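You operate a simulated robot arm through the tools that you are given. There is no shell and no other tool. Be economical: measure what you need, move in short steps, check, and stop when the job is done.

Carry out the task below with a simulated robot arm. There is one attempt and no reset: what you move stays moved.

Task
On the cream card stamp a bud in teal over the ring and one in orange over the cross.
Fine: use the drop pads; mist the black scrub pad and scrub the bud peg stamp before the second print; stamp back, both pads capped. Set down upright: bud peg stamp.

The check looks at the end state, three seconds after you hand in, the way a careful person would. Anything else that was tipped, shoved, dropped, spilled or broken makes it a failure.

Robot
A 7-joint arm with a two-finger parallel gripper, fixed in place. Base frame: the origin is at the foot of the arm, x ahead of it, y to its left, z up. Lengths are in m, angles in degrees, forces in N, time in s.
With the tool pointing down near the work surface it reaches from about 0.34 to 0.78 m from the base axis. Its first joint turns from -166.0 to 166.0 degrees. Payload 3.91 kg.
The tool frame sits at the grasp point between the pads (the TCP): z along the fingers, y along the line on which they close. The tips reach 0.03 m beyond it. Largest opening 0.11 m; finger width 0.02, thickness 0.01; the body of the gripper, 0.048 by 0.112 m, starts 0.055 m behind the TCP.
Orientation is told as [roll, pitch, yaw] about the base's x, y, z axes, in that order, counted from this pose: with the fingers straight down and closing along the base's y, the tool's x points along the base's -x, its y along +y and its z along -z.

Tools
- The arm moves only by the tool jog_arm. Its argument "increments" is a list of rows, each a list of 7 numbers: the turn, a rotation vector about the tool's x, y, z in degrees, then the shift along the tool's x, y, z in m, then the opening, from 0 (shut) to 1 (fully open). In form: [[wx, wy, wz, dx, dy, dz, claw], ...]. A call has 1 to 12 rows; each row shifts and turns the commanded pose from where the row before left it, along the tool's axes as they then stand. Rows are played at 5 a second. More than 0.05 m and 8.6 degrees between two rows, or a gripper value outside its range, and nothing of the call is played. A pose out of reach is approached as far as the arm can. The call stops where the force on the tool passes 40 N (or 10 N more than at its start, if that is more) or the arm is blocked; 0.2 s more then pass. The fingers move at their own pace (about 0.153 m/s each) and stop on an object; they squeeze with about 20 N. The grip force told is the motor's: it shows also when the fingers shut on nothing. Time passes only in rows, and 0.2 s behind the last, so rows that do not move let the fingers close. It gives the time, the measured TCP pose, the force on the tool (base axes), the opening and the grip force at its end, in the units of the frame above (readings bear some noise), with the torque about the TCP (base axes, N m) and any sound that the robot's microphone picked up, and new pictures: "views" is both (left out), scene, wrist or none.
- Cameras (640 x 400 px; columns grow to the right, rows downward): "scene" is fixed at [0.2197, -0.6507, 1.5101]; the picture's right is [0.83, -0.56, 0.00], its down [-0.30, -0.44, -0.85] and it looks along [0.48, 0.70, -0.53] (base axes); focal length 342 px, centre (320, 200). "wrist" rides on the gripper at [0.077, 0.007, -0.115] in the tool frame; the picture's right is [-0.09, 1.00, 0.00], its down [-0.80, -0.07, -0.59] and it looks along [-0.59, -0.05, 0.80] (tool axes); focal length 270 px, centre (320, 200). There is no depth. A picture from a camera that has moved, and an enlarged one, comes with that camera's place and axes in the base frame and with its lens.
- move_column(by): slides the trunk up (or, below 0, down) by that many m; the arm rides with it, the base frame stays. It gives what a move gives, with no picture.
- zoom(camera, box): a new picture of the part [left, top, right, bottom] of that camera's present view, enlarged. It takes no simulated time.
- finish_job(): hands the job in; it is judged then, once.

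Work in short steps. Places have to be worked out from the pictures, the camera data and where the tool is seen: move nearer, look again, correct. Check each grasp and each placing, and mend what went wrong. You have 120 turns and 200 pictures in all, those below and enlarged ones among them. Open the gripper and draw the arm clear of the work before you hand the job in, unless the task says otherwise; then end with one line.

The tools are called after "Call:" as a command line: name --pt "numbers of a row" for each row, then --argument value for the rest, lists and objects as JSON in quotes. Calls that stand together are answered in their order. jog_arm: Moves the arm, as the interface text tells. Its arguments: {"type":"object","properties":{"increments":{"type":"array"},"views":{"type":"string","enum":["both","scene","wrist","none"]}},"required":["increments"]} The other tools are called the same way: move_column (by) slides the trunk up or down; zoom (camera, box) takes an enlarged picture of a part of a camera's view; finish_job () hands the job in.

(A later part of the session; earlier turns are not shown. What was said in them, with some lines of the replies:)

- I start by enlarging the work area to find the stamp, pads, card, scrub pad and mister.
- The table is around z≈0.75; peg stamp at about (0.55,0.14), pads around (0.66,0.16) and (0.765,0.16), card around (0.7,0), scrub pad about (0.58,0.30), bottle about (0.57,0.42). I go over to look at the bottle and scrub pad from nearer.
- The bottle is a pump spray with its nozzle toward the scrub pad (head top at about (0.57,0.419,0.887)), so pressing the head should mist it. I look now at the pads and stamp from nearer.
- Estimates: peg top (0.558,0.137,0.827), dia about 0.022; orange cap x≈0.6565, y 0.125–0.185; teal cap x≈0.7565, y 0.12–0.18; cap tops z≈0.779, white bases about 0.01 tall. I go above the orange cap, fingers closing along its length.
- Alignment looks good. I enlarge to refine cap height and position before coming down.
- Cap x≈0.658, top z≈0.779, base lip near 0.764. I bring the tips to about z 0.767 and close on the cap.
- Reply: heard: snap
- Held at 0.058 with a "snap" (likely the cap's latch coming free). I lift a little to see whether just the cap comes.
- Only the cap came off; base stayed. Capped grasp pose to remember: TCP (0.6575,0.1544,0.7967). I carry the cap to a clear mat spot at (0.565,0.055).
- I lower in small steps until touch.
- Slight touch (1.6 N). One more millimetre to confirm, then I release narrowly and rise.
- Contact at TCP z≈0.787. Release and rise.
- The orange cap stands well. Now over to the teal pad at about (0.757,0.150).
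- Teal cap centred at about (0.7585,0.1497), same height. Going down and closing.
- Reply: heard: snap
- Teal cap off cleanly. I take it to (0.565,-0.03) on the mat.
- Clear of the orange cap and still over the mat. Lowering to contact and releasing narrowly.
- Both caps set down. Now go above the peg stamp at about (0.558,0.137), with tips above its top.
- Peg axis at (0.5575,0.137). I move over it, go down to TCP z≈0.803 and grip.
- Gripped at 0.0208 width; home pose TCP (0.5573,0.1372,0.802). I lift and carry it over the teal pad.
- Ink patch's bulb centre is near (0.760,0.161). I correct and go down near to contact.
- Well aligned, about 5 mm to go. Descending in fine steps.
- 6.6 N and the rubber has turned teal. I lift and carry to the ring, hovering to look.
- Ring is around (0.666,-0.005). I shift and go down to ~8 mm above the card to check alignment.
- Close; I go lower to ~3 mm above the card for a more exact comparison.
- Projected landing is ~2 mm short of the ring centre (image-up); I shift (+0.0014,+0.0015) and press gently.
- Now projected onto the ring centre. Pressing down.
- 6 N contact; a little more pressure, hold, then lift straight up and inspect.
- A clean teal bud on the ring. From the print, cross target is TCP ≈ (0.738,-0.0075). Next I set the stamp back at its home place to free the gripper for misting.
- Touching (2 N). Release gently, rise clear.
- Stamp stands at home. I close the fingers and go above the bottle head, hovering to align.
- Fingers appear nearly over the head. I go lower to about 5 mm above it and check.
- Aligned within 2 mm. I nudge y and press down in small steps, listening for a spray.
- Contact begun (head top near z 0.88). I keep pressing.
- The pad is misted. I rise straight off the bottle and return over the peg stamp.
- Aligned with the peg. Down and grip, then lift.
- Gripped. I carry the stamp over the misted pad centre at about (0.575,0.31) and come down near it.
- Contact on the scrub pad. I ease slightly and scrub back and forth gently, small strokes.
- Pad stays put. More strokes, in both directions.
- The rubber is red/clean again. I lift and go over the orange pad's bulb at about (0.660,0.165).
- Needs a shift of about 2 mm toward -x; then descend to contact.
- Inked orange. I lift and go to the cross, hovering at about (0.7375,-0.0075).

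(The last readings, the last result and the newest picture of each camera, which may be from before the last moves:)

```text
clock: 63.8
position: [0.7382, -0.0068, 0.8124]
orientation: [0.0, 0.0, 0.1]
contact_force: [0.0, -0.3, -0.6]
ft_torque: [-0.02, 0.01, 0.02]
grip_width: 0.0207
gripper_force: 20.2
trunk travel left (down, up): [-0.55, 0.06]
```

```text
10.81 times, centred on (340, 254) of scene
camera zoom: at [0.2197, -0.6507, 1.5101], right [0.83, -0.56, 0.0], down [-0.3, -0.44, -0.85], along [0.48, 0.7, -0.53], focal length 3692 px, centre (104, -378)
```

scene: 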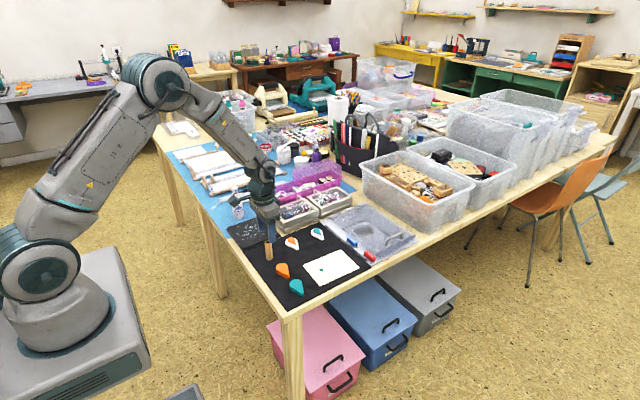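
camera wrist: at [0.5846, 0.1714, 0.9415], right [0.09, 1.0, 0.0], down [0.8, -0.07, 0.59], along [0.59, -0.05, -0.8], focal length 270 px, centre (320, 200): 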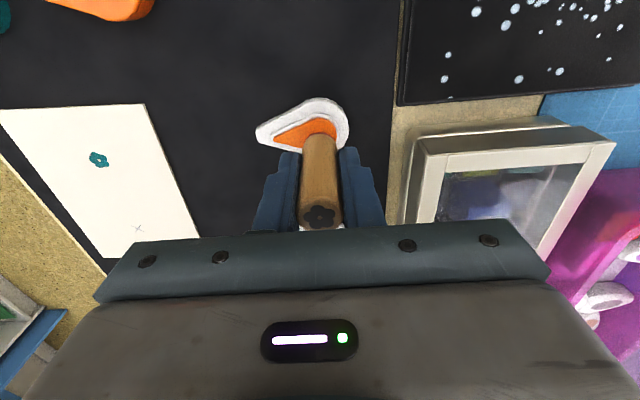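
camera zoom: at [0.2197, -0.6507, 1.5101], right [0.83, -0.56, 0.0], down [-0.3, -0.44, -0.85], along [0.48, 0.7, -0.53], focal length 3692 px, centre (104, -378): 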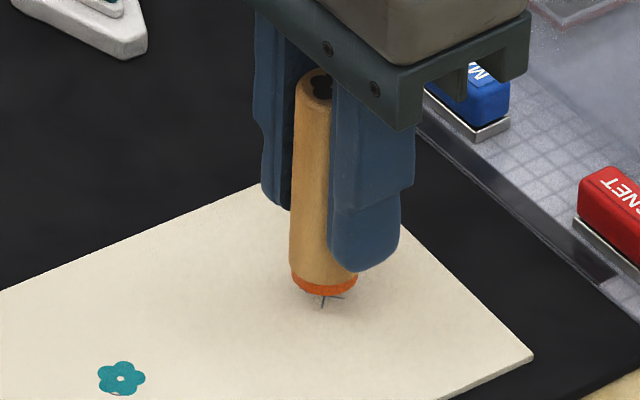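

Projection and the calibrated offset agree within ~2 mm: shift (-0.0008,-0.0016), then press.

Call:
jog_arm --pt "0 0 0 0.0008 -0.0016 0.004 0.1" --pt "0 0 0 0 0 0.002 0.1" --pt "0 0 0 0 0 0 0.1" --views "none"

Call:
zoom --camera "scene" --box '[315, 235, 365, 272]'

```text
clock: 64.6
position: [0.7364, -0.0096, 0.8048]
orientation: [0.0, 0.1, 0.0]
contact_force: [-0.5, 0.1, 0.4]
ft_torque: [-0.02, -0.04, 0.01]
grip_width: 0.0209
gripper_force: 19.8
trunk travel left (down, up): [-0.55, 0.06]
```

```text
10.81 times, centred on (340, 254) of scene
camera zoom: at [0.2197, -0.6507, 1.5101], right [0.83, -0.56, 0.0], down [-0.3, -0.44, -0.85], along [0.48, 0.7, -0.53], focal length 3692 px, centre (104, -378)
```

zoom: 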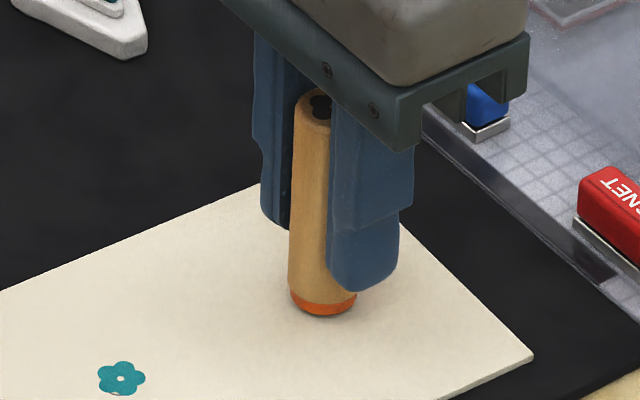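

Good. Tiny nudge and press.

Call:
jog_arm --pt "0 0 0 -0.0003 -0.0006 0 0.1" --pt "0 0 0 0 0 0.001 0.1" --pt "0 0 0 0 0 0.001 0.1" --pt "0 0 0 0 0 0 0.1" --views "none"

```text
clock: 65.6
position: [0.7358, -0.0085, 0.8057]
orientation: [0.0, -0.1, -0.1]
contact_force: [-0.2, 0.2, -0.4]
ft_torque: [0.01, -0.01, 0.0]
grip_width: 0.0209
gripper_force: 19.8
trunk travel left (down, up): [-0.55, 0.06]
```

Call:
jog_arm --pt "0 0 0 0 0 0.0008 0.1" --pt "0 0 0 0 0 0 0.1" --views "none"

```text
clock: 66.2
position: [0.7374, -0.0096, 0.8052]
orientation: [-0.1, 0.0, -0.1]
contact_force: [0.5, 0.1, 1.2]
ft_torque: [0.02, -0.02, -0.01]
grip_width: 0.0207
gripper_force: 19.9
trunk travel left (down, up): [-0.55, 0.06]
```

Call:
jog_arm --pt "0 0 0 0 0 0.0008 0.1" --pt "0 0 0 0 0 0 0.1" --views "none"

```text
clock: 66.8
position: [0.7364, -0.009, 0.8036]
orientation: [0.0, 0.0, 0.0]
contact_force: [0.9, 0.7, 2.3]
ft_torque: [-0.04, -0.05, 0.02]
grip_width: 0.0209
gripper_force: 20.5
trunk travel left (down, up): [-0.55, 0.06]
```

Call:
jog_arm --pt "0 0 0 0 0 0.0008 0.1" --pt "0 0 0 0 0 0 0.1" --views "none"

```text
clock: 67.4
position: [0.7352, -0.0089, 0.8041]
orientation: [0.0, -0.1, 0.0]
contact_force: [0.0, -0.7, 5.9]
ft_torque: [0.01, -0.02, -0.01]
grip_width: 0.0206
gripper_force: 20.4
trunk travel left (down, up): [-0.55, 0.06]
```

About 6 N, as for the first print; a little more, hold, then lift and inspect.

Call:
jog_arm --pt "0 0 0 0 0 0.0006 0.1" --pt "0 0 0 0 0 0 0.1" --pt "0 0 0 0 0 -0.005 0.1" --pt "0 0 0 0 0 -0.03 0.1" --pt "0 0 0 0 0 -0.03 0.1" --views "none"

Call:
zoom --camera "scene" --box '[300, 235, 360, 280]'

```text
clock: 68.6
position: [0.7365, -0.0091, 0.8672]
orientation: [0.0, 0.0, 0.0]
contact_force: [0.0, 0.1, -0.1]
ft_torque: [0.01, -0.02, -0.01]
grip_width: 0.021
gripper_force: 19.6
trunk travel left (down, up): [-0.55, 0.06]
```

```text
8.89 times, centred on (330, 258) of scene
camera zoom: at [0.2197, -0.6507, 1.5101], right [0.83, -0.56, 0.0], down [-0.3, -0.44, -0.85], along [0.48, 0.7, -0.53], focal length 3036 px, centre (231, -311)
```

zoom: 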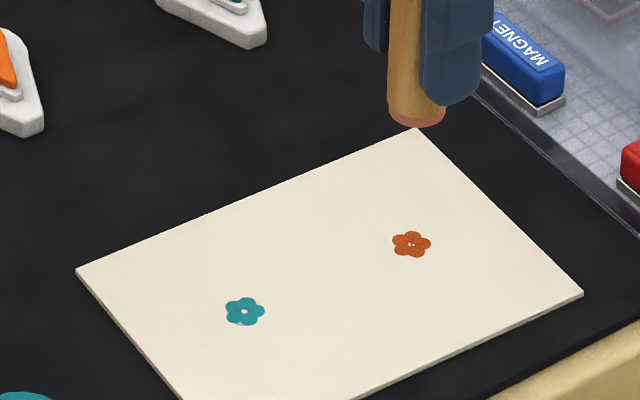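

Both prints are crisp and centred. Now return the stamp to its home place.

Call:
jog_arm --pt "0 0 0 0.0298 0.0243 0 0.1" --pt "0 0 0 0.0298 0.0243 0 0.1" --pt "0 0 0 0.0298 0.0243 0 0.1" --pt "0 0 0 0.0298 0.0243 0 0.1" --pt "0 0 0 0.0298 0.0244 0 0.1" --pt "0 0 0 0.0298 0.0244 0 0.1" --pt "0 0 0 0 0 0.03 0.1" --pt "0 0 0 0 0 0.025 0.1" --pt "0 0 0 0 0 0.006 0.1" --pt "0 0 0 0 0 0 0.1" --views "wrist"

```text
clock: 70.8
position: [0.557, 0.1379, 0.8056]
orientation: [0.1, 0.0, 0.0]
contact_force: [0.4, 1.1, 0.1]
ft_torque: [0.01, 0.0, -0.01]
grip_width: 0.0207
gripper_force: 19.8
trunk travel left (down, up): [-0.55, 0.06]
camera wrist: at [0.4807, 0.143, 0.9208], right [0.09, 1.0, 0.0], down [0.8, -0.07, 0.59], along [0.59, -0.05, -0.8], focal length 270 px, centre (320, 200)
```

wrist: 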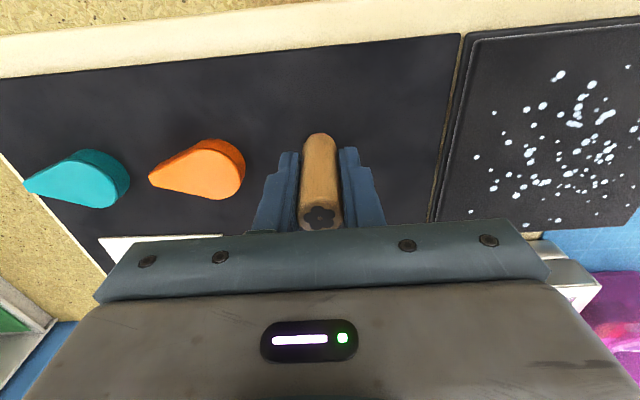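

Call:
jog_arm --pt "0 0 0 0 0 0.001 0.1" --pt "0 0 0 0 0 0.001 0.1" --pt "0 0 0 0 0 0.0008 0.1" --pt "0 0 0 0 0 0 0.1" --views "none"

```text
clock: 71.8
position: [0.5564, 0.1377, 0.8039]
orientation: [0.1, 0.0, -0.1]
contact_force: [0.3, 0.4, -0.3]
ft_torque: [-0.04, 0.0, 0.0]
grip_width: 0.0208
gripper_force: 20.1
trunk travel left (down, up): [-0.55, 0.06]
```

Call:
jog_arm --pt "0 0 0 0 0 0.0006 0.1" --pt "0 0 0 0 0 0.0004 0.1" --pt "0 0 0 0 0 0 0.1" --views "none"

```text
clock: 72.6
position: [0.5571, 0.1364, 0.8036]
orientation: [0.0, 0.0, -0.1]
contact_force: [-0.5, 0.9, -1.1]
ft_torque: [0.01, -0.01, -0.01]
grip_width: 0.0208
gripper_force: 20.2
trunk travel left (down, up): [-0.55, 0.06]
```

Call:
jog_arm --pt "0 0 0 0 0 0.0006 0.1" --pt "0 0 0 0 0 0.0004 0.1" --pt "0 0 0 0 0 0 0.1" --views "none"

```text
clock: 73.4
position: [0.5569, 0.1368, 0.803]
orientation: [0.1, 0.0, 0.0]
contact_force: [0.1, -0.4, 1.5]
ft_torque: [-0.03, 0.01, -0.06]
grip_width: 0.021
gripper_force: 20.2
trunk travel left (down, up): [-0.55, 0.06]
```

Touch felt (1.5 N). Release gently and rise, then move on above the orange cap.

Call:
jog_arm --pt "0 0 0 0 0 0.0003 0.1" --pt "0 0 0 0 0 0 0.25" --pt "0 0 0 0 0 0 0.5" --pt "0 0 0 0 0 0 0.55" --pt "0 0 0 0 0 -0.03 0.55" --pt "0 0 0 0 0 -0.045 0.55" --pt "0 0 0 -0.002 -0.04 0 0.66" --pt "0 0 0 -0.002 -0.041 0 0.75" --pt "0 0 0 -0.003 0 0.02 0.75" --pt "0 0 0 0 0 0 0.75"

Call:
zoom --camera "wrist" --box '[220, 70, 420, 195]'

Call:
zoom --camera "scene" --box '[230, 215, 330, 295]'

```text
clock: 75.6
position: [0.5637, 0.0561, 0.8562]
orientation: [-0.1, 0.1, 0.1]
contact_force: [0.0, -0.8, -0.2]
ft_torque: [0.01, 0.01, 0.01]
grip_width: 0.0826
gripper_force: 0.1
trunk travel left (down, up): [-0.55, 0.06]
camera wrist: at [0.4882, 0.0615, 0.971], right [0.09, 1.0, 0.0], down [0.8, -0.07, 0.59], along [0.59, -0.05, -0.8], focal length 270 px, centre (320, 200)
```

scene: 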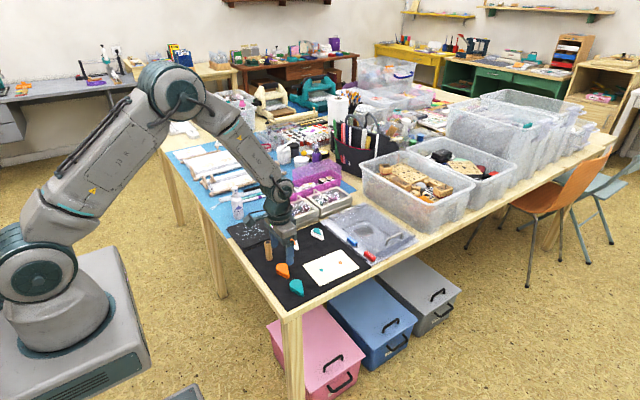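
wrist: 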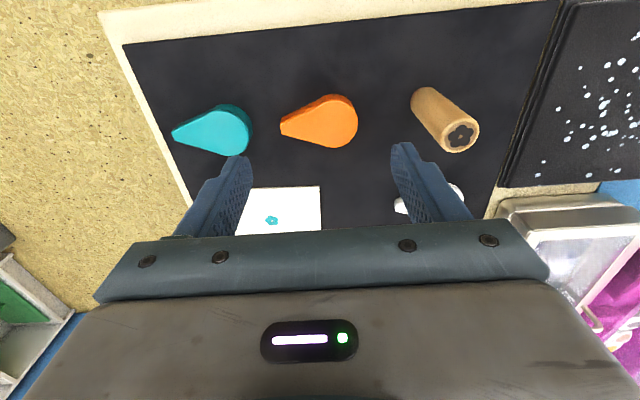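

```text
3.20 times, centred on (320, 132) of wrist
camera zoom: at [0.4882, 0.0615, 0.971], right [0.09, 1.0, 0.0], down [0.8, -0.07, 0.59], along [0.59, -0.05, -0.8], focal length 865 px, centre (320, 416)
```

zoom: 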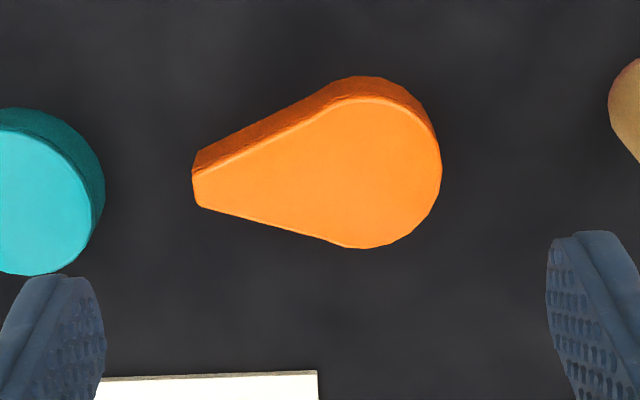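

```text
5.00 times, centred on (280, 255) of scene
camera zoom: at [0.2197, -0.6507, 1.5101], right [0.83, -0.56, 0.0], down [-0.3, -0.44, -0.85], along [0.48, 0.7, -0.53], focal length 1708 px, centre (520, -75)
```

zoom: 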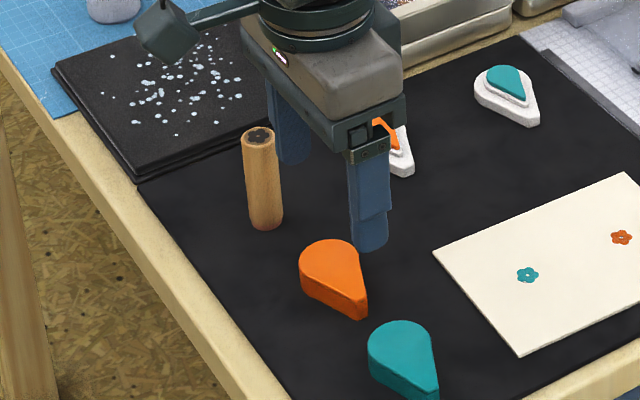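

All in order; stamp upright at home. I narrow the opening to 0.07 and go down on the orange cap at its release pose.

Call:
jog_arm --pt "0 0 0 -0.0012 -0.0006 0.02 0.64" --pt "0 0 0 0 0 0.025 0.64" --pt "0 0 0 0 0 0.0135 0.64" --pt "0 0 0 0 0 0.009 0.64" --pt "0 0 0 0 0 0 0.5" --pt "0 0 0 0 0 0 0.5" --pt "0 0 0 0 0 0 0.5" --views "none"

```text
clock: 77.2
position: [0.5661, 0.0551, 0.7888]
orientation: [0.1, 0.0, 0.0]
contact_force: [0.8, -0.2, -0.4]
ft_torque: [-0.01, 0.02, -0.02]
grip_width: 0.0582
gripper_force: 19.9
trunk travel left (down, up): [-0.55, 0.06]
```

Held. Lift and carry to above the orange base (capped pose 0.6575,0.1544).

Call:
jog_arm --pt "0 0 0 0 0 -0.04 0.5" --pt "0 0 0 0 0 -0.045 0.5" --pt "0 0 0 -0.0305 0.033 0 0.5" --pt "0 0 0 -0.0305 0.033 0 0.5" --pt "0 0 0 -0.031 0.033 0 0.5" --pt "0 0 0 0 0 0.035 0.5" --pt "0 0 0 0 0 0.02 0.5" --pt "0 0 0 0 0 0 0.5" --views "wrist"

Call:
zoom --camera "scene" --box '[265, 210, 325, 255]'

Call:
zoom --camera "wrist" --box '[220, 70, 420, 215]'

```text
clock: 79.0
position: [0.6572, 0.155, 0.8188]
orientation: [0.0, 0.0, 0.0]
contact_force: [0.2, -0.4, -1.2]
ft_torque: [0.02, 0.0, 0.0]
grip_width: 0.058
gripper_force: 20.0
trunk travel left (down, up): [-0.55, 0.06]
camera wrist: at [0.5808, 0.1598, 0.9343], right [0.09, 1.0, 0.0], down [0.8, -0.07, 0.59], along [0.59, -0.05, -0.8], focal length 270 px, centre (320, 200)
```

wrist: 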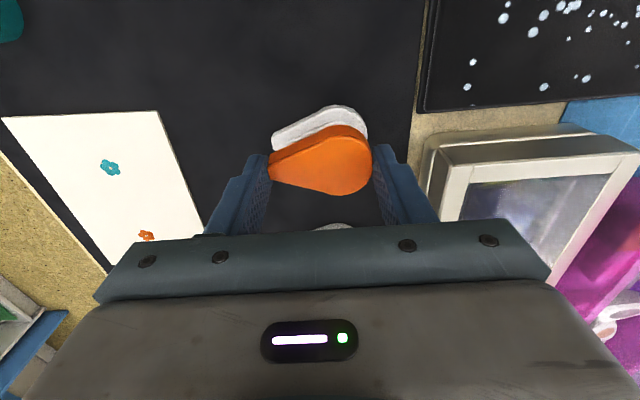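

```text
8.89 times, centred on (295, 232) of scene
camera zoom: at [0.2197, -0.6507, 1.5101], right [0.83, -0.56, 0.0], down [-0.3, -0.44, -0.85], along [0.48, 0.7, -0.53], focal length 3036 px, centre (542, -89)
```

zoom: 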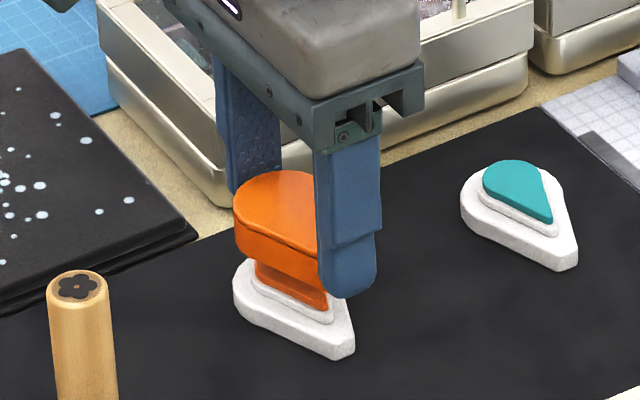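

```text
2.76 times, centred on (320, 142) of wrist
camera zoom: at [0.5808, 0.1598, 0.9343], right [0.09, 1.0, 0.0], down [0.8, -0.07, 0.59], along [0.59, -0.05, -0.8], focal length 746 px, centre (320, 359)
```

zoom: 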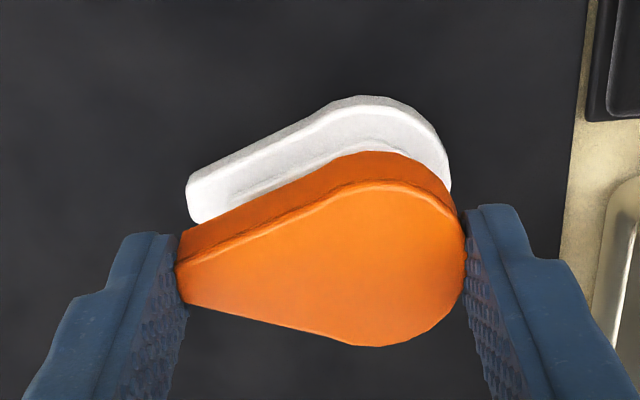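

Cap and base edges line up in the scene view. Lower to just above seating.

Call:
jog_arm --pt "0 0 0 0 -0.0004 0.008 0.5" --pt "0 0 0 0 0 0.005 0.5" --pt "0 0 0 0 0 0.003 0.5" --pt "0 0 0 0 0 0 0.5" --views "none"

Call:
zoom --camera "scene" --box '[265, 210, 325, 255]'

Call:
zoom --camera "wrist" --box '[220, 70, 420, 215]'

```text
clock: 80.0
position: [0.6575, 0.1538, 0.8025]
orientation: [0.1, 0.1, 0.0]
contact_force: [0.5, -0.2, 1.2]
ft_torque: [-0.02, 0.01, -0.01]
grip_width: 0.058
gripper_force: 20.0
trunk travel left (down, up): [-0.55, 0.06]
```

```text
8.89 times, centred on (295, 232) of scene
camera zoom: at [0.2197, -0.6507, 1.5101], right [0.83, -0.56, 0.0], down [-0.3, -0.44, -0.85], along [0.48, 0.7, -0.53], focal length 3036 px, centre (542, -89)
```

zoom: 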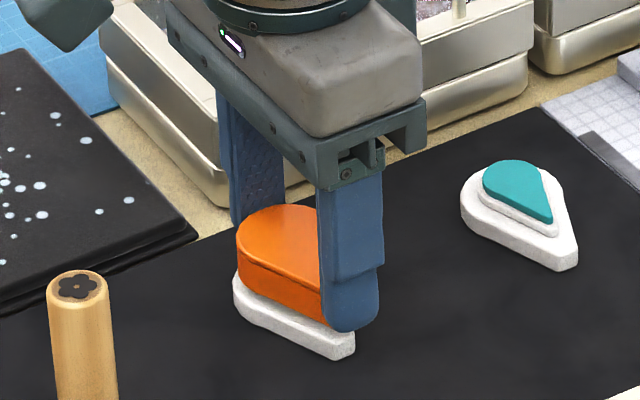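

```text
2.76 times, centred on (320, 142) of wrist
camera zoom: at [0.5814, 0.1598, 0.9178], right [0.09, 1.0, 0.0], down [0.8, -0.07, 0.59], along [0.59, -0.05, -0.8], focal length 746 px, centre (320, 359)
```

zoom: 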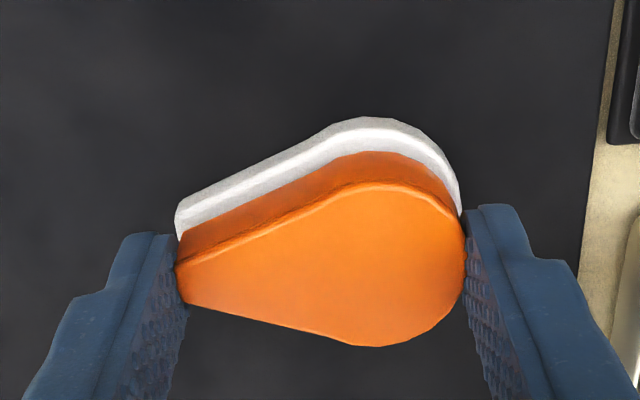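

Cap is about 1 mm to +x of the base; correct and press down to seat, listening for the snap.

Call:
jog_arm --pt "0 0 0 0.0009 0.0003 0 0.5" --pt "0 0 0 0 0 0.0015 0.5" --pt "0 0 0 0 0 0.001 0.5" --pt "0 0 0 0 0 0.001 0.5" --pt "0 0 0 0 0 0 0.5" --views "none"

Call:
zoom --camera "scene" --box '[265, 210, 325, 255]'

```text
clock: 81.2
position: [0.6567, 0.1537, 0.7988]
orientation: [-0.1, 0.0, 0.0]
contact_force: [-0.3, 0.0, 0.0]
ft_torque: [0.02, -0.03, 0.01]
grip_width: 0.0579
gripper_force: 20.2
trunk travel left (down, up): [-0.55, 0.06]
```

```text
8.89 times, centred on (295, 232) of scene
camera zoom: at [0.2197, -0.6507, 1.5101], right [0.83, -0.56, 0.0], down [-0.3, -0.44, -0.85], along [0.48, 0.7, -0.53], focal length 3036 px, centre (542, -89)
```

zoom: 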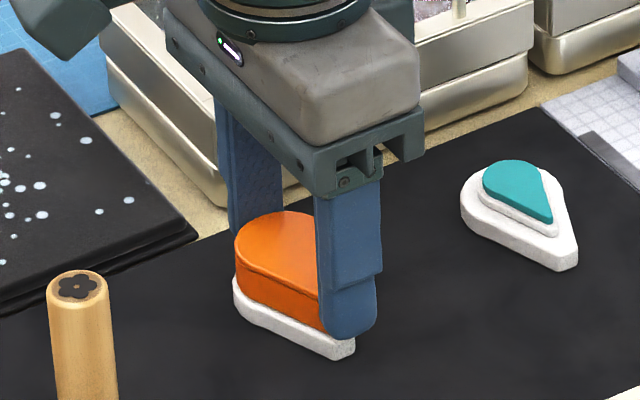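

Seems near seating; no force yet. I press further in half-millimetres.

Call:
jog_arm --pt "0 0 0 0 0 0.0007 0.5" --pt "0 0 0 0 0 0.0007 0.5" --pt "0 0 0 0 0 0 0.5" --views "none"

```text
clock: 82.0
position: [0.6566, 0.1549, 0.799]
orientation: [0.0, 0.0, 0.0]
contact_force: [1.0, 0.6, 0.0]
ft_torque: [0.01, -0.01, 0.02]
grip_width: 0.0579
gripper_force: 19.4
trunk travel left (down, up): [-0.55, 0.06]
```

Call:
jog_arm --pt "0 0 0 0 0 0.0007 0.5" --pt "0 0 0 0 0 0.0007 0.5" --pt "0 0 0 0 0 0 0.5" --views "none"

```text
clock: 82.8
position: [0.6565, 0.1547, 0.7968]
orientation: [-0.1, -0.1, 0.0]
contact_force: [-1.4, -0.9, 9.9]
ft_torque: [-0.06, 0.06, 0.0]
grip_width: 0.0584
gripper_force: 20.1
trunk travel left (down, up): [-0.55, 0.06]
```

9.9 N at the capped height but no snap yet; press a bit more.

Call:
jog_arm --pt "0 0 0 0 0 0.0007 0.5" --pt "0 0 0 0 0 0.0005 0.5" --pt "0 0 0 0 0 0 0.5" --views "wrist"

Call:
zoom --camera "scene" --box '[265, 210, 325, 255]'

Call:
zoom --camera "wrist" --box '[220, 70, 420, 215]'

```text
clock: 83.6
position: [0.6554, 0.1541, 0.7982]
orientation: [0.2, -0.2, 0.0]
contact_force: [1.9, -1.3, 22.0]
ft_torque: [-0.13, 0.05, -0.02]
grip_width: 0.0582
gripper_force: 20.0
trunk travel left (down, up): [-0.55, 0.06]
camera wrist: at [0.5799, 0.16, 0.9121], right [0.09, 1.0, 0.0], down [0.8, -0.07, 0.6], along [0.6, -0.05, -0.8], focal length 270 px, centre (320, 200)
```

wrist: 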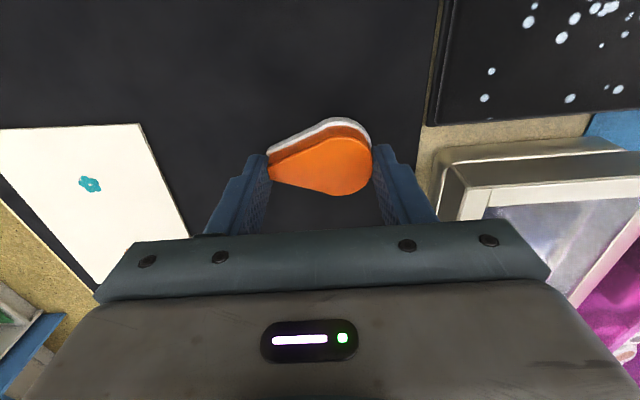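

```text
8.89 times, centred on (295, 232) of scene
camera zoom: at [0.2197, -0.6507, 1.5101], right [0.83, -0.56, 0.0], down [-0.3, -0.44, -0.85], along [0.48, 0.7, -0.53], focal length 3036 px, centre (542, -89)
```

zoom: 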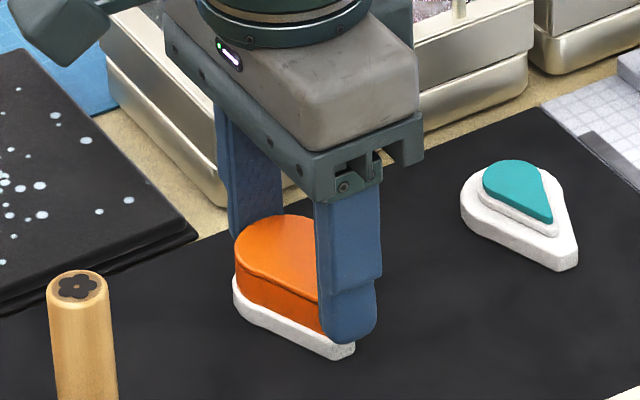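

```text
2.76 times, centred on (320, 142) of wrist
camera zoom: at [0.5799, 0.16, 0.9121], right [0.09, 1.0, 0.0], down [0.8, -0.07, 0.6], along [0.6, -0.05, -0.8], focal length 746 px, centre (320, 359)
```

zoom: 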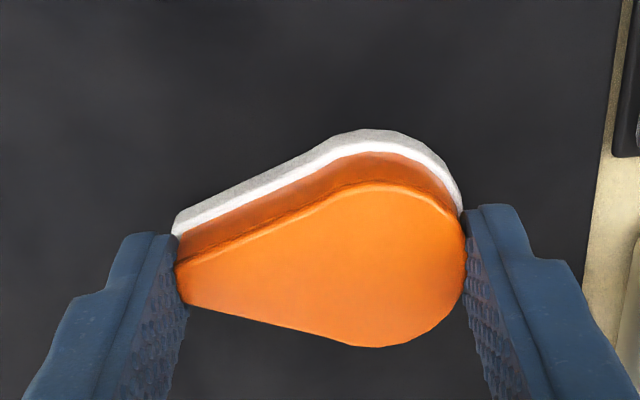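

It looks seated as originally (white lip same height). I release and see whether it stays and snaps.

Call:
jog_arm --pt "0 0 0 0 0 -0.001 0.5" --pt "0 0 0 0 0 0 0.66" --pt "0 0 0 0 0 0 0.66" --pt "0 0 0 0 0 0 0.66" --views "wrist"

Call:
zoom --camera "scene" --box '[265, 210, 325, 255]'

```text
clock: 84.6
position: [0.656, 0.1547, 0.7959]
orientation: [0.0, 0.0, 0.2]
contact_force: [0.3, 0.4, 0.0]
ft_torque: [0.01, 0.01, 0.01]
grip_width: 0.0727
gripper_force: 0.0
trunk travel left (down, up): [-0.55, 0.06]
heard: snap
camera wrist: at [0.5802, 0.1603, 0.9109], right [0.09, 1.0, 0.0], down [0.8, -0.07, 0.59], along [0.59, -0.05, -0.8], focal length 270 px, centre (320, 200)
```

wrist: 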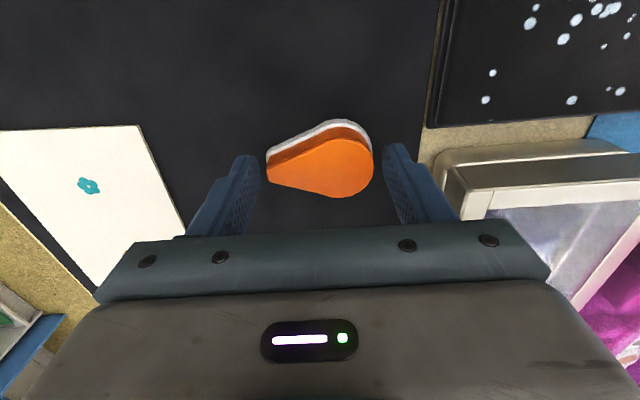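

```text
8.89 times, centred on (295, 232) of scene
camera zoom: at [0.2197, -0.6507, 1.5101], right [0.83, -0.56, 0.0], down [-0.3, -0.44, -0.85], along [0.48, 0.7, -0.53], focal length 3036 px, centre (542, -89)
```

zoom: 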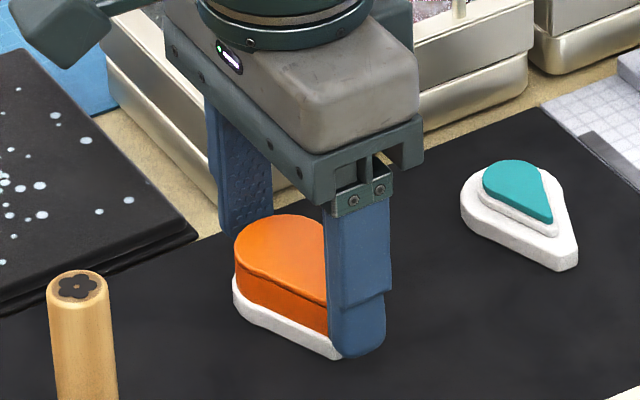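

Snapped on. Now rise and go above the teal cap at (0.565,-0.030).

Call:
jog_arm --pt "0 0 0 0 0 -0.03 0.66" --pt "0 0 0 0 0 -0.04 0.66" --pt "0 0 0 0.0182 -0.037 0 0.66" --pt "0 0 0 0.0182 -0.037 0 0.66" --pt "0 0 0 0.0182 -0.037 0 0.66" --pt "0 0 0 0.0182 -0.037 0 0.66" --pt "0 0 0 0.0182 -0.037 0 0.66" --pt "0 0 0 0 0 0.025 0.66" --pt "0 0 0 0 0 0 0.66" --views "wrist"

Call:
zoom --camera "wrist" --box '[220, 70, 420, 195]'

```text
clock: 86.6
position: [0.5658, -0.0308, 0.8399]
orientation: [0.0, -0.1, 0.1]
contact_force: [0.0, 0.3, -1.1]
ft_torque: [0.03, 0.0, 0.0]
grip_width: 0.0723
gripper_force: 0.1
trunk travel left (down, up): [-0.55, 0.06]
camera wrist: at [0.4896, -0.0241, 0.9557], right [0.09, 1.0, 0.0], down [0.8, -0.07, 0.59], along [0.59, -0.05, -0.8], focal length 270 px, centre (320, 200)
```

wrist: 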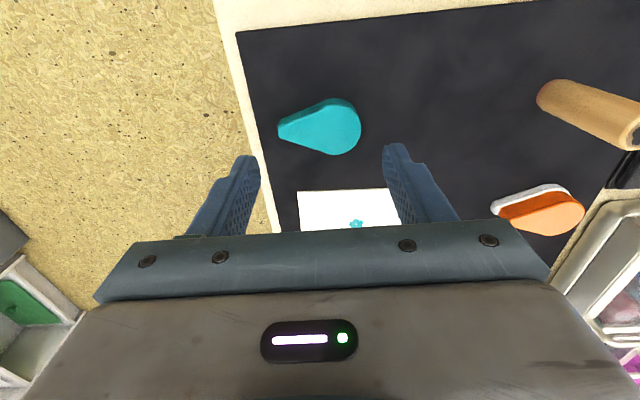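

```text
3.20 times, centred on (320, 132) of wrist
camera zoom: at [0.4896, -0.0241, 0.9557], right [0.09, 1.0, 0.0], down [0.8, -0.07, 0.59], along [0.59, -0.05, -0.8], focal length 865 px, centre (320, 416)
```

zoom: 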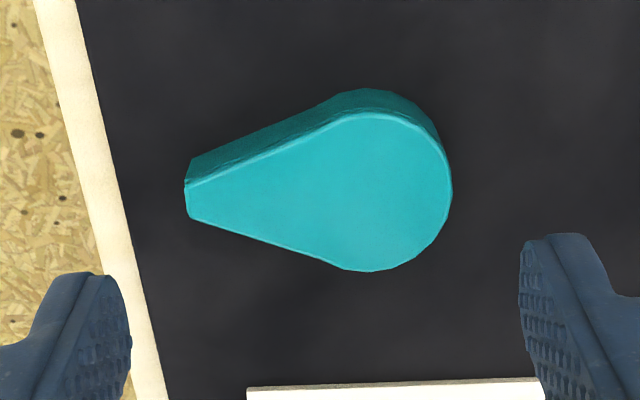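

Aligned. Down and grip.

Call:
jog_arm --pt "0 0 0 0 0 0.025 0.66" --pt "0 0 0 0 0 0.018 0.66" --pt "0 0 0 0 0 0.0095 0.66" --pt "0 0 0 0 0 0 0.5" --pt "0 0 0 0 0 0 0.5" --pt "0 0 0 0 0 0 0.5" --views "none"

```text
clock: 88.0
position: [0.5652, -0.029, 0.7886]
orientation: [0.0, -0.1, 0.0]
contact_force: [0.1, -0.5, 0.4]
ft_torque: [-0.02, -0.01, 0.01]
grip_width: 0.058
gripper_force: 20.0
trunk travel left (down, up): [-0.55, 0.06]
```

Held. Carry to above the teal base.

Call:
jog_arm --pt "0 0 0 0 0 -0.04 0.5" --pt "0 0 0 0 0 -0.035 0.5" --pt "0 0 0 -0.0321 0.03 0 0.5" --pt "0 0 0 -0.0321 0.03 0 0.5" --pt "0 0 0 -0.0321 0.03 0 0.5" --pt "0 0 0 -0.0321 0.03 0 0.5" --pt "0 0 0 -0.0321 0.03 0 0.5" --pt "0 0 0 -0.0321 0.03 0 0.5" --pt "0 0 0 0 0 0.03 0.5" --pt "0 0 0 0 0 0.017 0.5" --pt "0 0 0 0 0 0.01 0.5" --pt "0 0 0 0 0 0 0.5" --views "none"

Call:
zoom --camera "scene" --box '[290, 205, 350, 250]'

Call:
zoom --camera "wrist" --box '[220, 70, 420, 215]'

```text
clock: 90.6
position: [0.7595, 0.1499, 0.808]
orientation: [0.1, 0.0, 0.0]
contact_force: [-0.1, -0.1, -0.9]
ft_torque: [0.01, -0.02, -0.01]
grip_width: 0.058
gripper_force: 20.2
trunk travel left (down, up): [-0.55, 0.06]
```

```text
8.89 times, centred on (320, 228) of scene
camera zoom: at [0.2197, -0.6507, 1.5101], right [0.83, -0.56, 0.0], down [-0.3, -0.44, -0.85], along [0.48, 0.7, -0.53], focal length 3036 px, centre (320, -44)
```

zoom: 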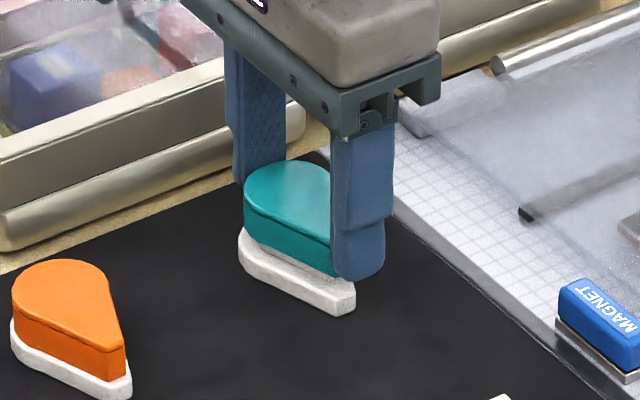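

```text
2.76 times, centred on (320, 142) of wrist
camera zoom: at [0.6824, 0.1548, 0.9213], right [0.09, 1.0, 0.0], down [0.8, -0.07, 0.59], along [0.59, -0.05, -0.8], focal length 746 px, centre (320, 359)
```

zoom: 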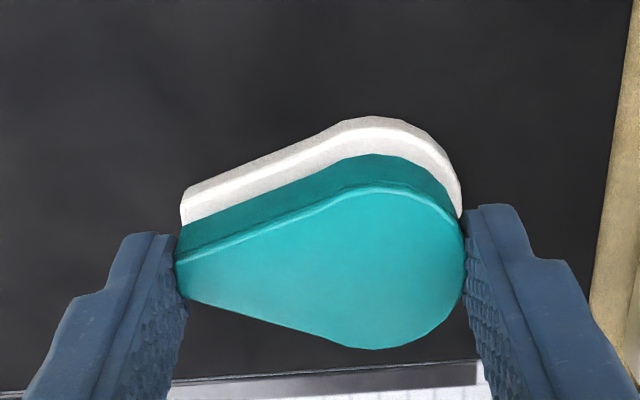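

Cap about 1 mm +x of base; correct and lower toward seating.

Call:
jog_arm --pt "0 0 0 0.0012 0.0005 0.003 0.5" --pt "0 0 0 0 0 0.003 0.5" --pt "0 0 0 0 0 0.002 0.5" --pt "0 0 0 0 0 0 0.5" --views "none"

Call:
zoom --camera "scene" --box '[290, 205, 350, 250]'

Call:
zoom --camera "wrist" --box '[220, 70, 420, 215]'

```text
clock: 91.6
position: [0.7563, 0.1494, 0.799]
orientation: [-0.1, 0.0, 0.0]
contact_force: [-0.7, 1.1, -0.5]
ft_torque: [0.0, -0.03, 0.0]
grip_width: 0.0583
gripper_force: 20.6
trunk travel left (down, up): [-0.55, 0.06]
```

```text
8.89 times, centred on (320, 228) of scene
camera zoom: at [0.2197, -0.6507, 1.5101], right [0.83, -0.56, 0.0], down [-0.3, -0.44, -0.85], along [0.48, 0.7, -0.53], focal length 3036 px, centre (320, -44)
```

zoom: 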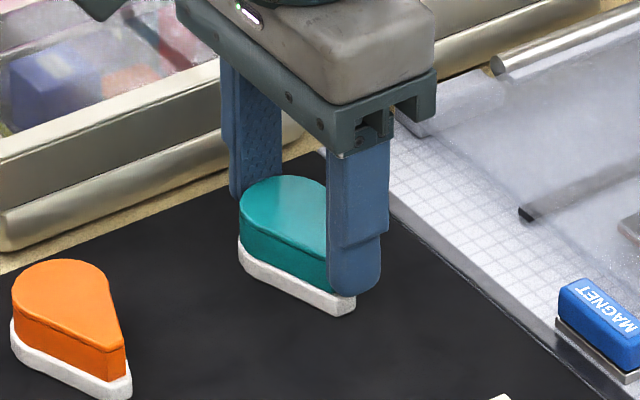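

```text
2.76 times, centred on (320, 142) of wrist
camera zoom: at [0.6809, 0.1556, 0.9139], right [0.09, 1.0, 0.0], down [0.8, -0.07, 0.59], along [0.59, -0.05, -0.8], focal length 746 px, centre (320, 359)
```

zoom: 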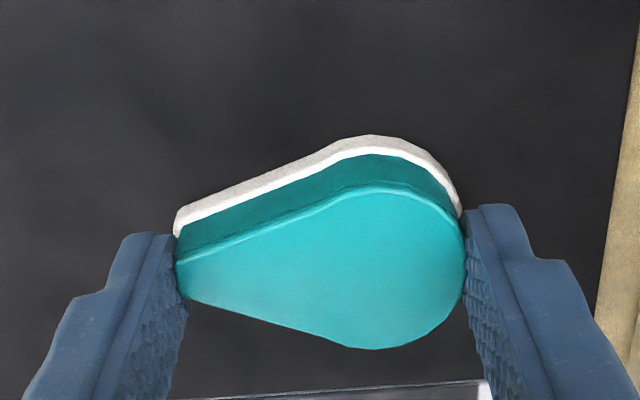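

Good alignment. Press down to seat.

Call:
jog_arm --pt "0 0 0 0 0 0.001 0.5" --pt "0 0 0 0 0 0.0007 0.5" --pt "0 0 0 0 0 0.0007 0.5" --pt "0 0 0 0 0 0 0.5" --views "none"

```text
clock: 92.6
position: [0.7566, 0.1501, 0.7982]
orientation: [0.0, -0.1, 0.0]
contact_force: [0.3, 0.4, 6.4]
ft_torque: [-0.05, 0.06, -0.01]
grip_width: 0.058
gripper_force: 20.1
trunk travel left (down, up): [-0.55, 0.06]
```

Call:
jog_arm --pt "0 0 0 0 0 0.0007 0.5" --pt "0 0 0 0 0 0.0006 0.5" --pt "0 0 0 0 0 0 0.5" --views "none"

```text
clock: 93.4
position: [0.7571, 0.1487, 0.7983]
orientation: [0.0, -0.2, 0.0]
contact_force: [1.9, 0.0, 16.9]
ft_torque: [-0.05, 0.05, 0.0]
grip_width: 0.0584
gripper_force: 20.0
trunk travel left (down, up): [-0.55, 0.06]
```

Seated at 17 N; ease and release, expecting a snap, then rise.

Call:
jog_arm --pt "0 0 0 0 0 -0.001 0.5" --pt "0 0 0 0 0 0 0.66" --pt "0 0 0 0 0 0 0.68" --pt "0 0 0 0 0 0 0.68" --views "none"

Call:
zoom --camera "scene" --box '[290, 205, 350, 250]'

```text
clock: 94.4
position: [0.7567, 0.1493, 0.7961]
orientation: [-0.1, 0.1, 0.1]
contact_force: [-1.0, -0.3, -0.2]
ft_torque: [0.03, 0.02, -0.01]
grip_width: 0.0748
gripper_force: 0.1
trunk travel left (down, up): [-0.55, 0.06]
heard: snap
```

```text
8.89 times, centred on (320, 228) of scene
camera zoom: at [0.2197, -0.6507, 1.5101], right [0.83, -0.56, 0.0], down [-0.3, -0.44, -0.85], along [0.48, 0.7, -0.53], focal length 3036 px, centre (320, -44)
```

zoom: 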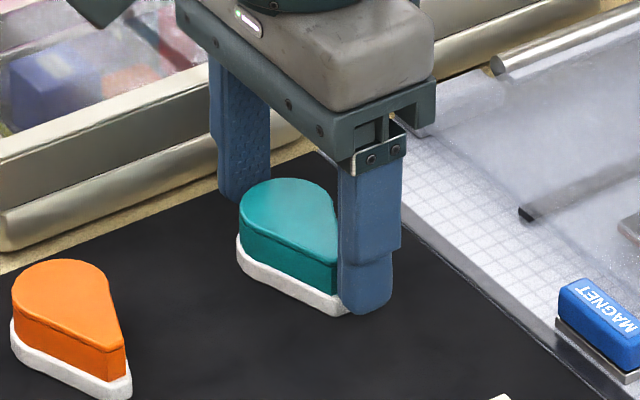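

Snap heard. I rise high, draw back clear and take a final look.

Call:
jog_arm --pt "0 0 0 0 0 -0.03 0.68" --pt "0 0 0 0 0 -0.045 0.8" --pt "0 0 0 0 0 -0.045 1" --pt "0 0 0 0.02 0 -0.04 1" --pt "0 0 0 0.03 -0.02 -0.03 1" --pt "0 0 0 0.04 -0.02 -0.02 1" --pt "0 0 0 0.04 -0.02 -0.02 1" --pt "0 0 0 0.04 -0.02 -0.02 1" --pt "0 0 0 0.03 -0.02 -0.02 1"

Call:
zoom --camera "scene" --box '[215, 170, 395, 300]'

```text
clock: 96.4
position: [0.5551, 0.0497, 1.0679]
orientation: [0.1, 0.0, -0.1]
contact_force: [0.2, 0.0, 0.3]
ft_torque: [-0.03, 0.0, -0.01]
grip_width: 0.1099
gripper_force: 0.0
trunk travel left (down, up): [-0.55, 0.06]
camera wrist: at [0.4795, 0.0553, 1.1827], right [0.09, 1.0, 0.0], down [0.8, -0.07, 0.59], along [0.59, -0.05, -0.8], focal length 270 px, centre (320, 200)
```

scene: 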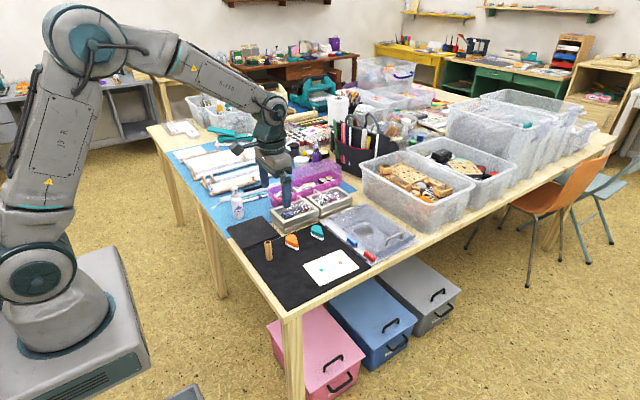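
wrist: 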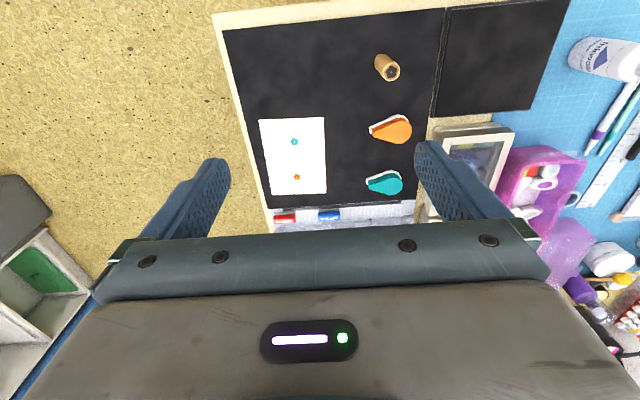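

```text
3.08 times, centred on (305, 235) of scene
camera zoom: at [0.2197, -0.6507, 1.5101], right [0.83, -0.56, 0.0], down [-0.3, -0.44, -0.85], along [0.48, 0.7, -0.53], focal length 1051 px, centre (366, 92)
```

zoom: 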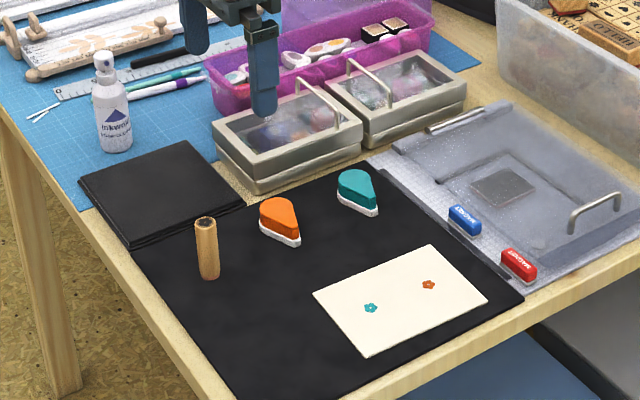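

Everything is back in place: both prints made, both pads capped, stamp upright at home, and the arm clear with the gripper open. I hand in.

Call:
finish_job

```text
The job is handed in.
```

The cream card now has a teal bud over the ring and an orange bud over the cross; I misted the scrub pad and scrubbed the stamp clean between the two prints, then set it upright back in its place and snapped both pads' caps on.
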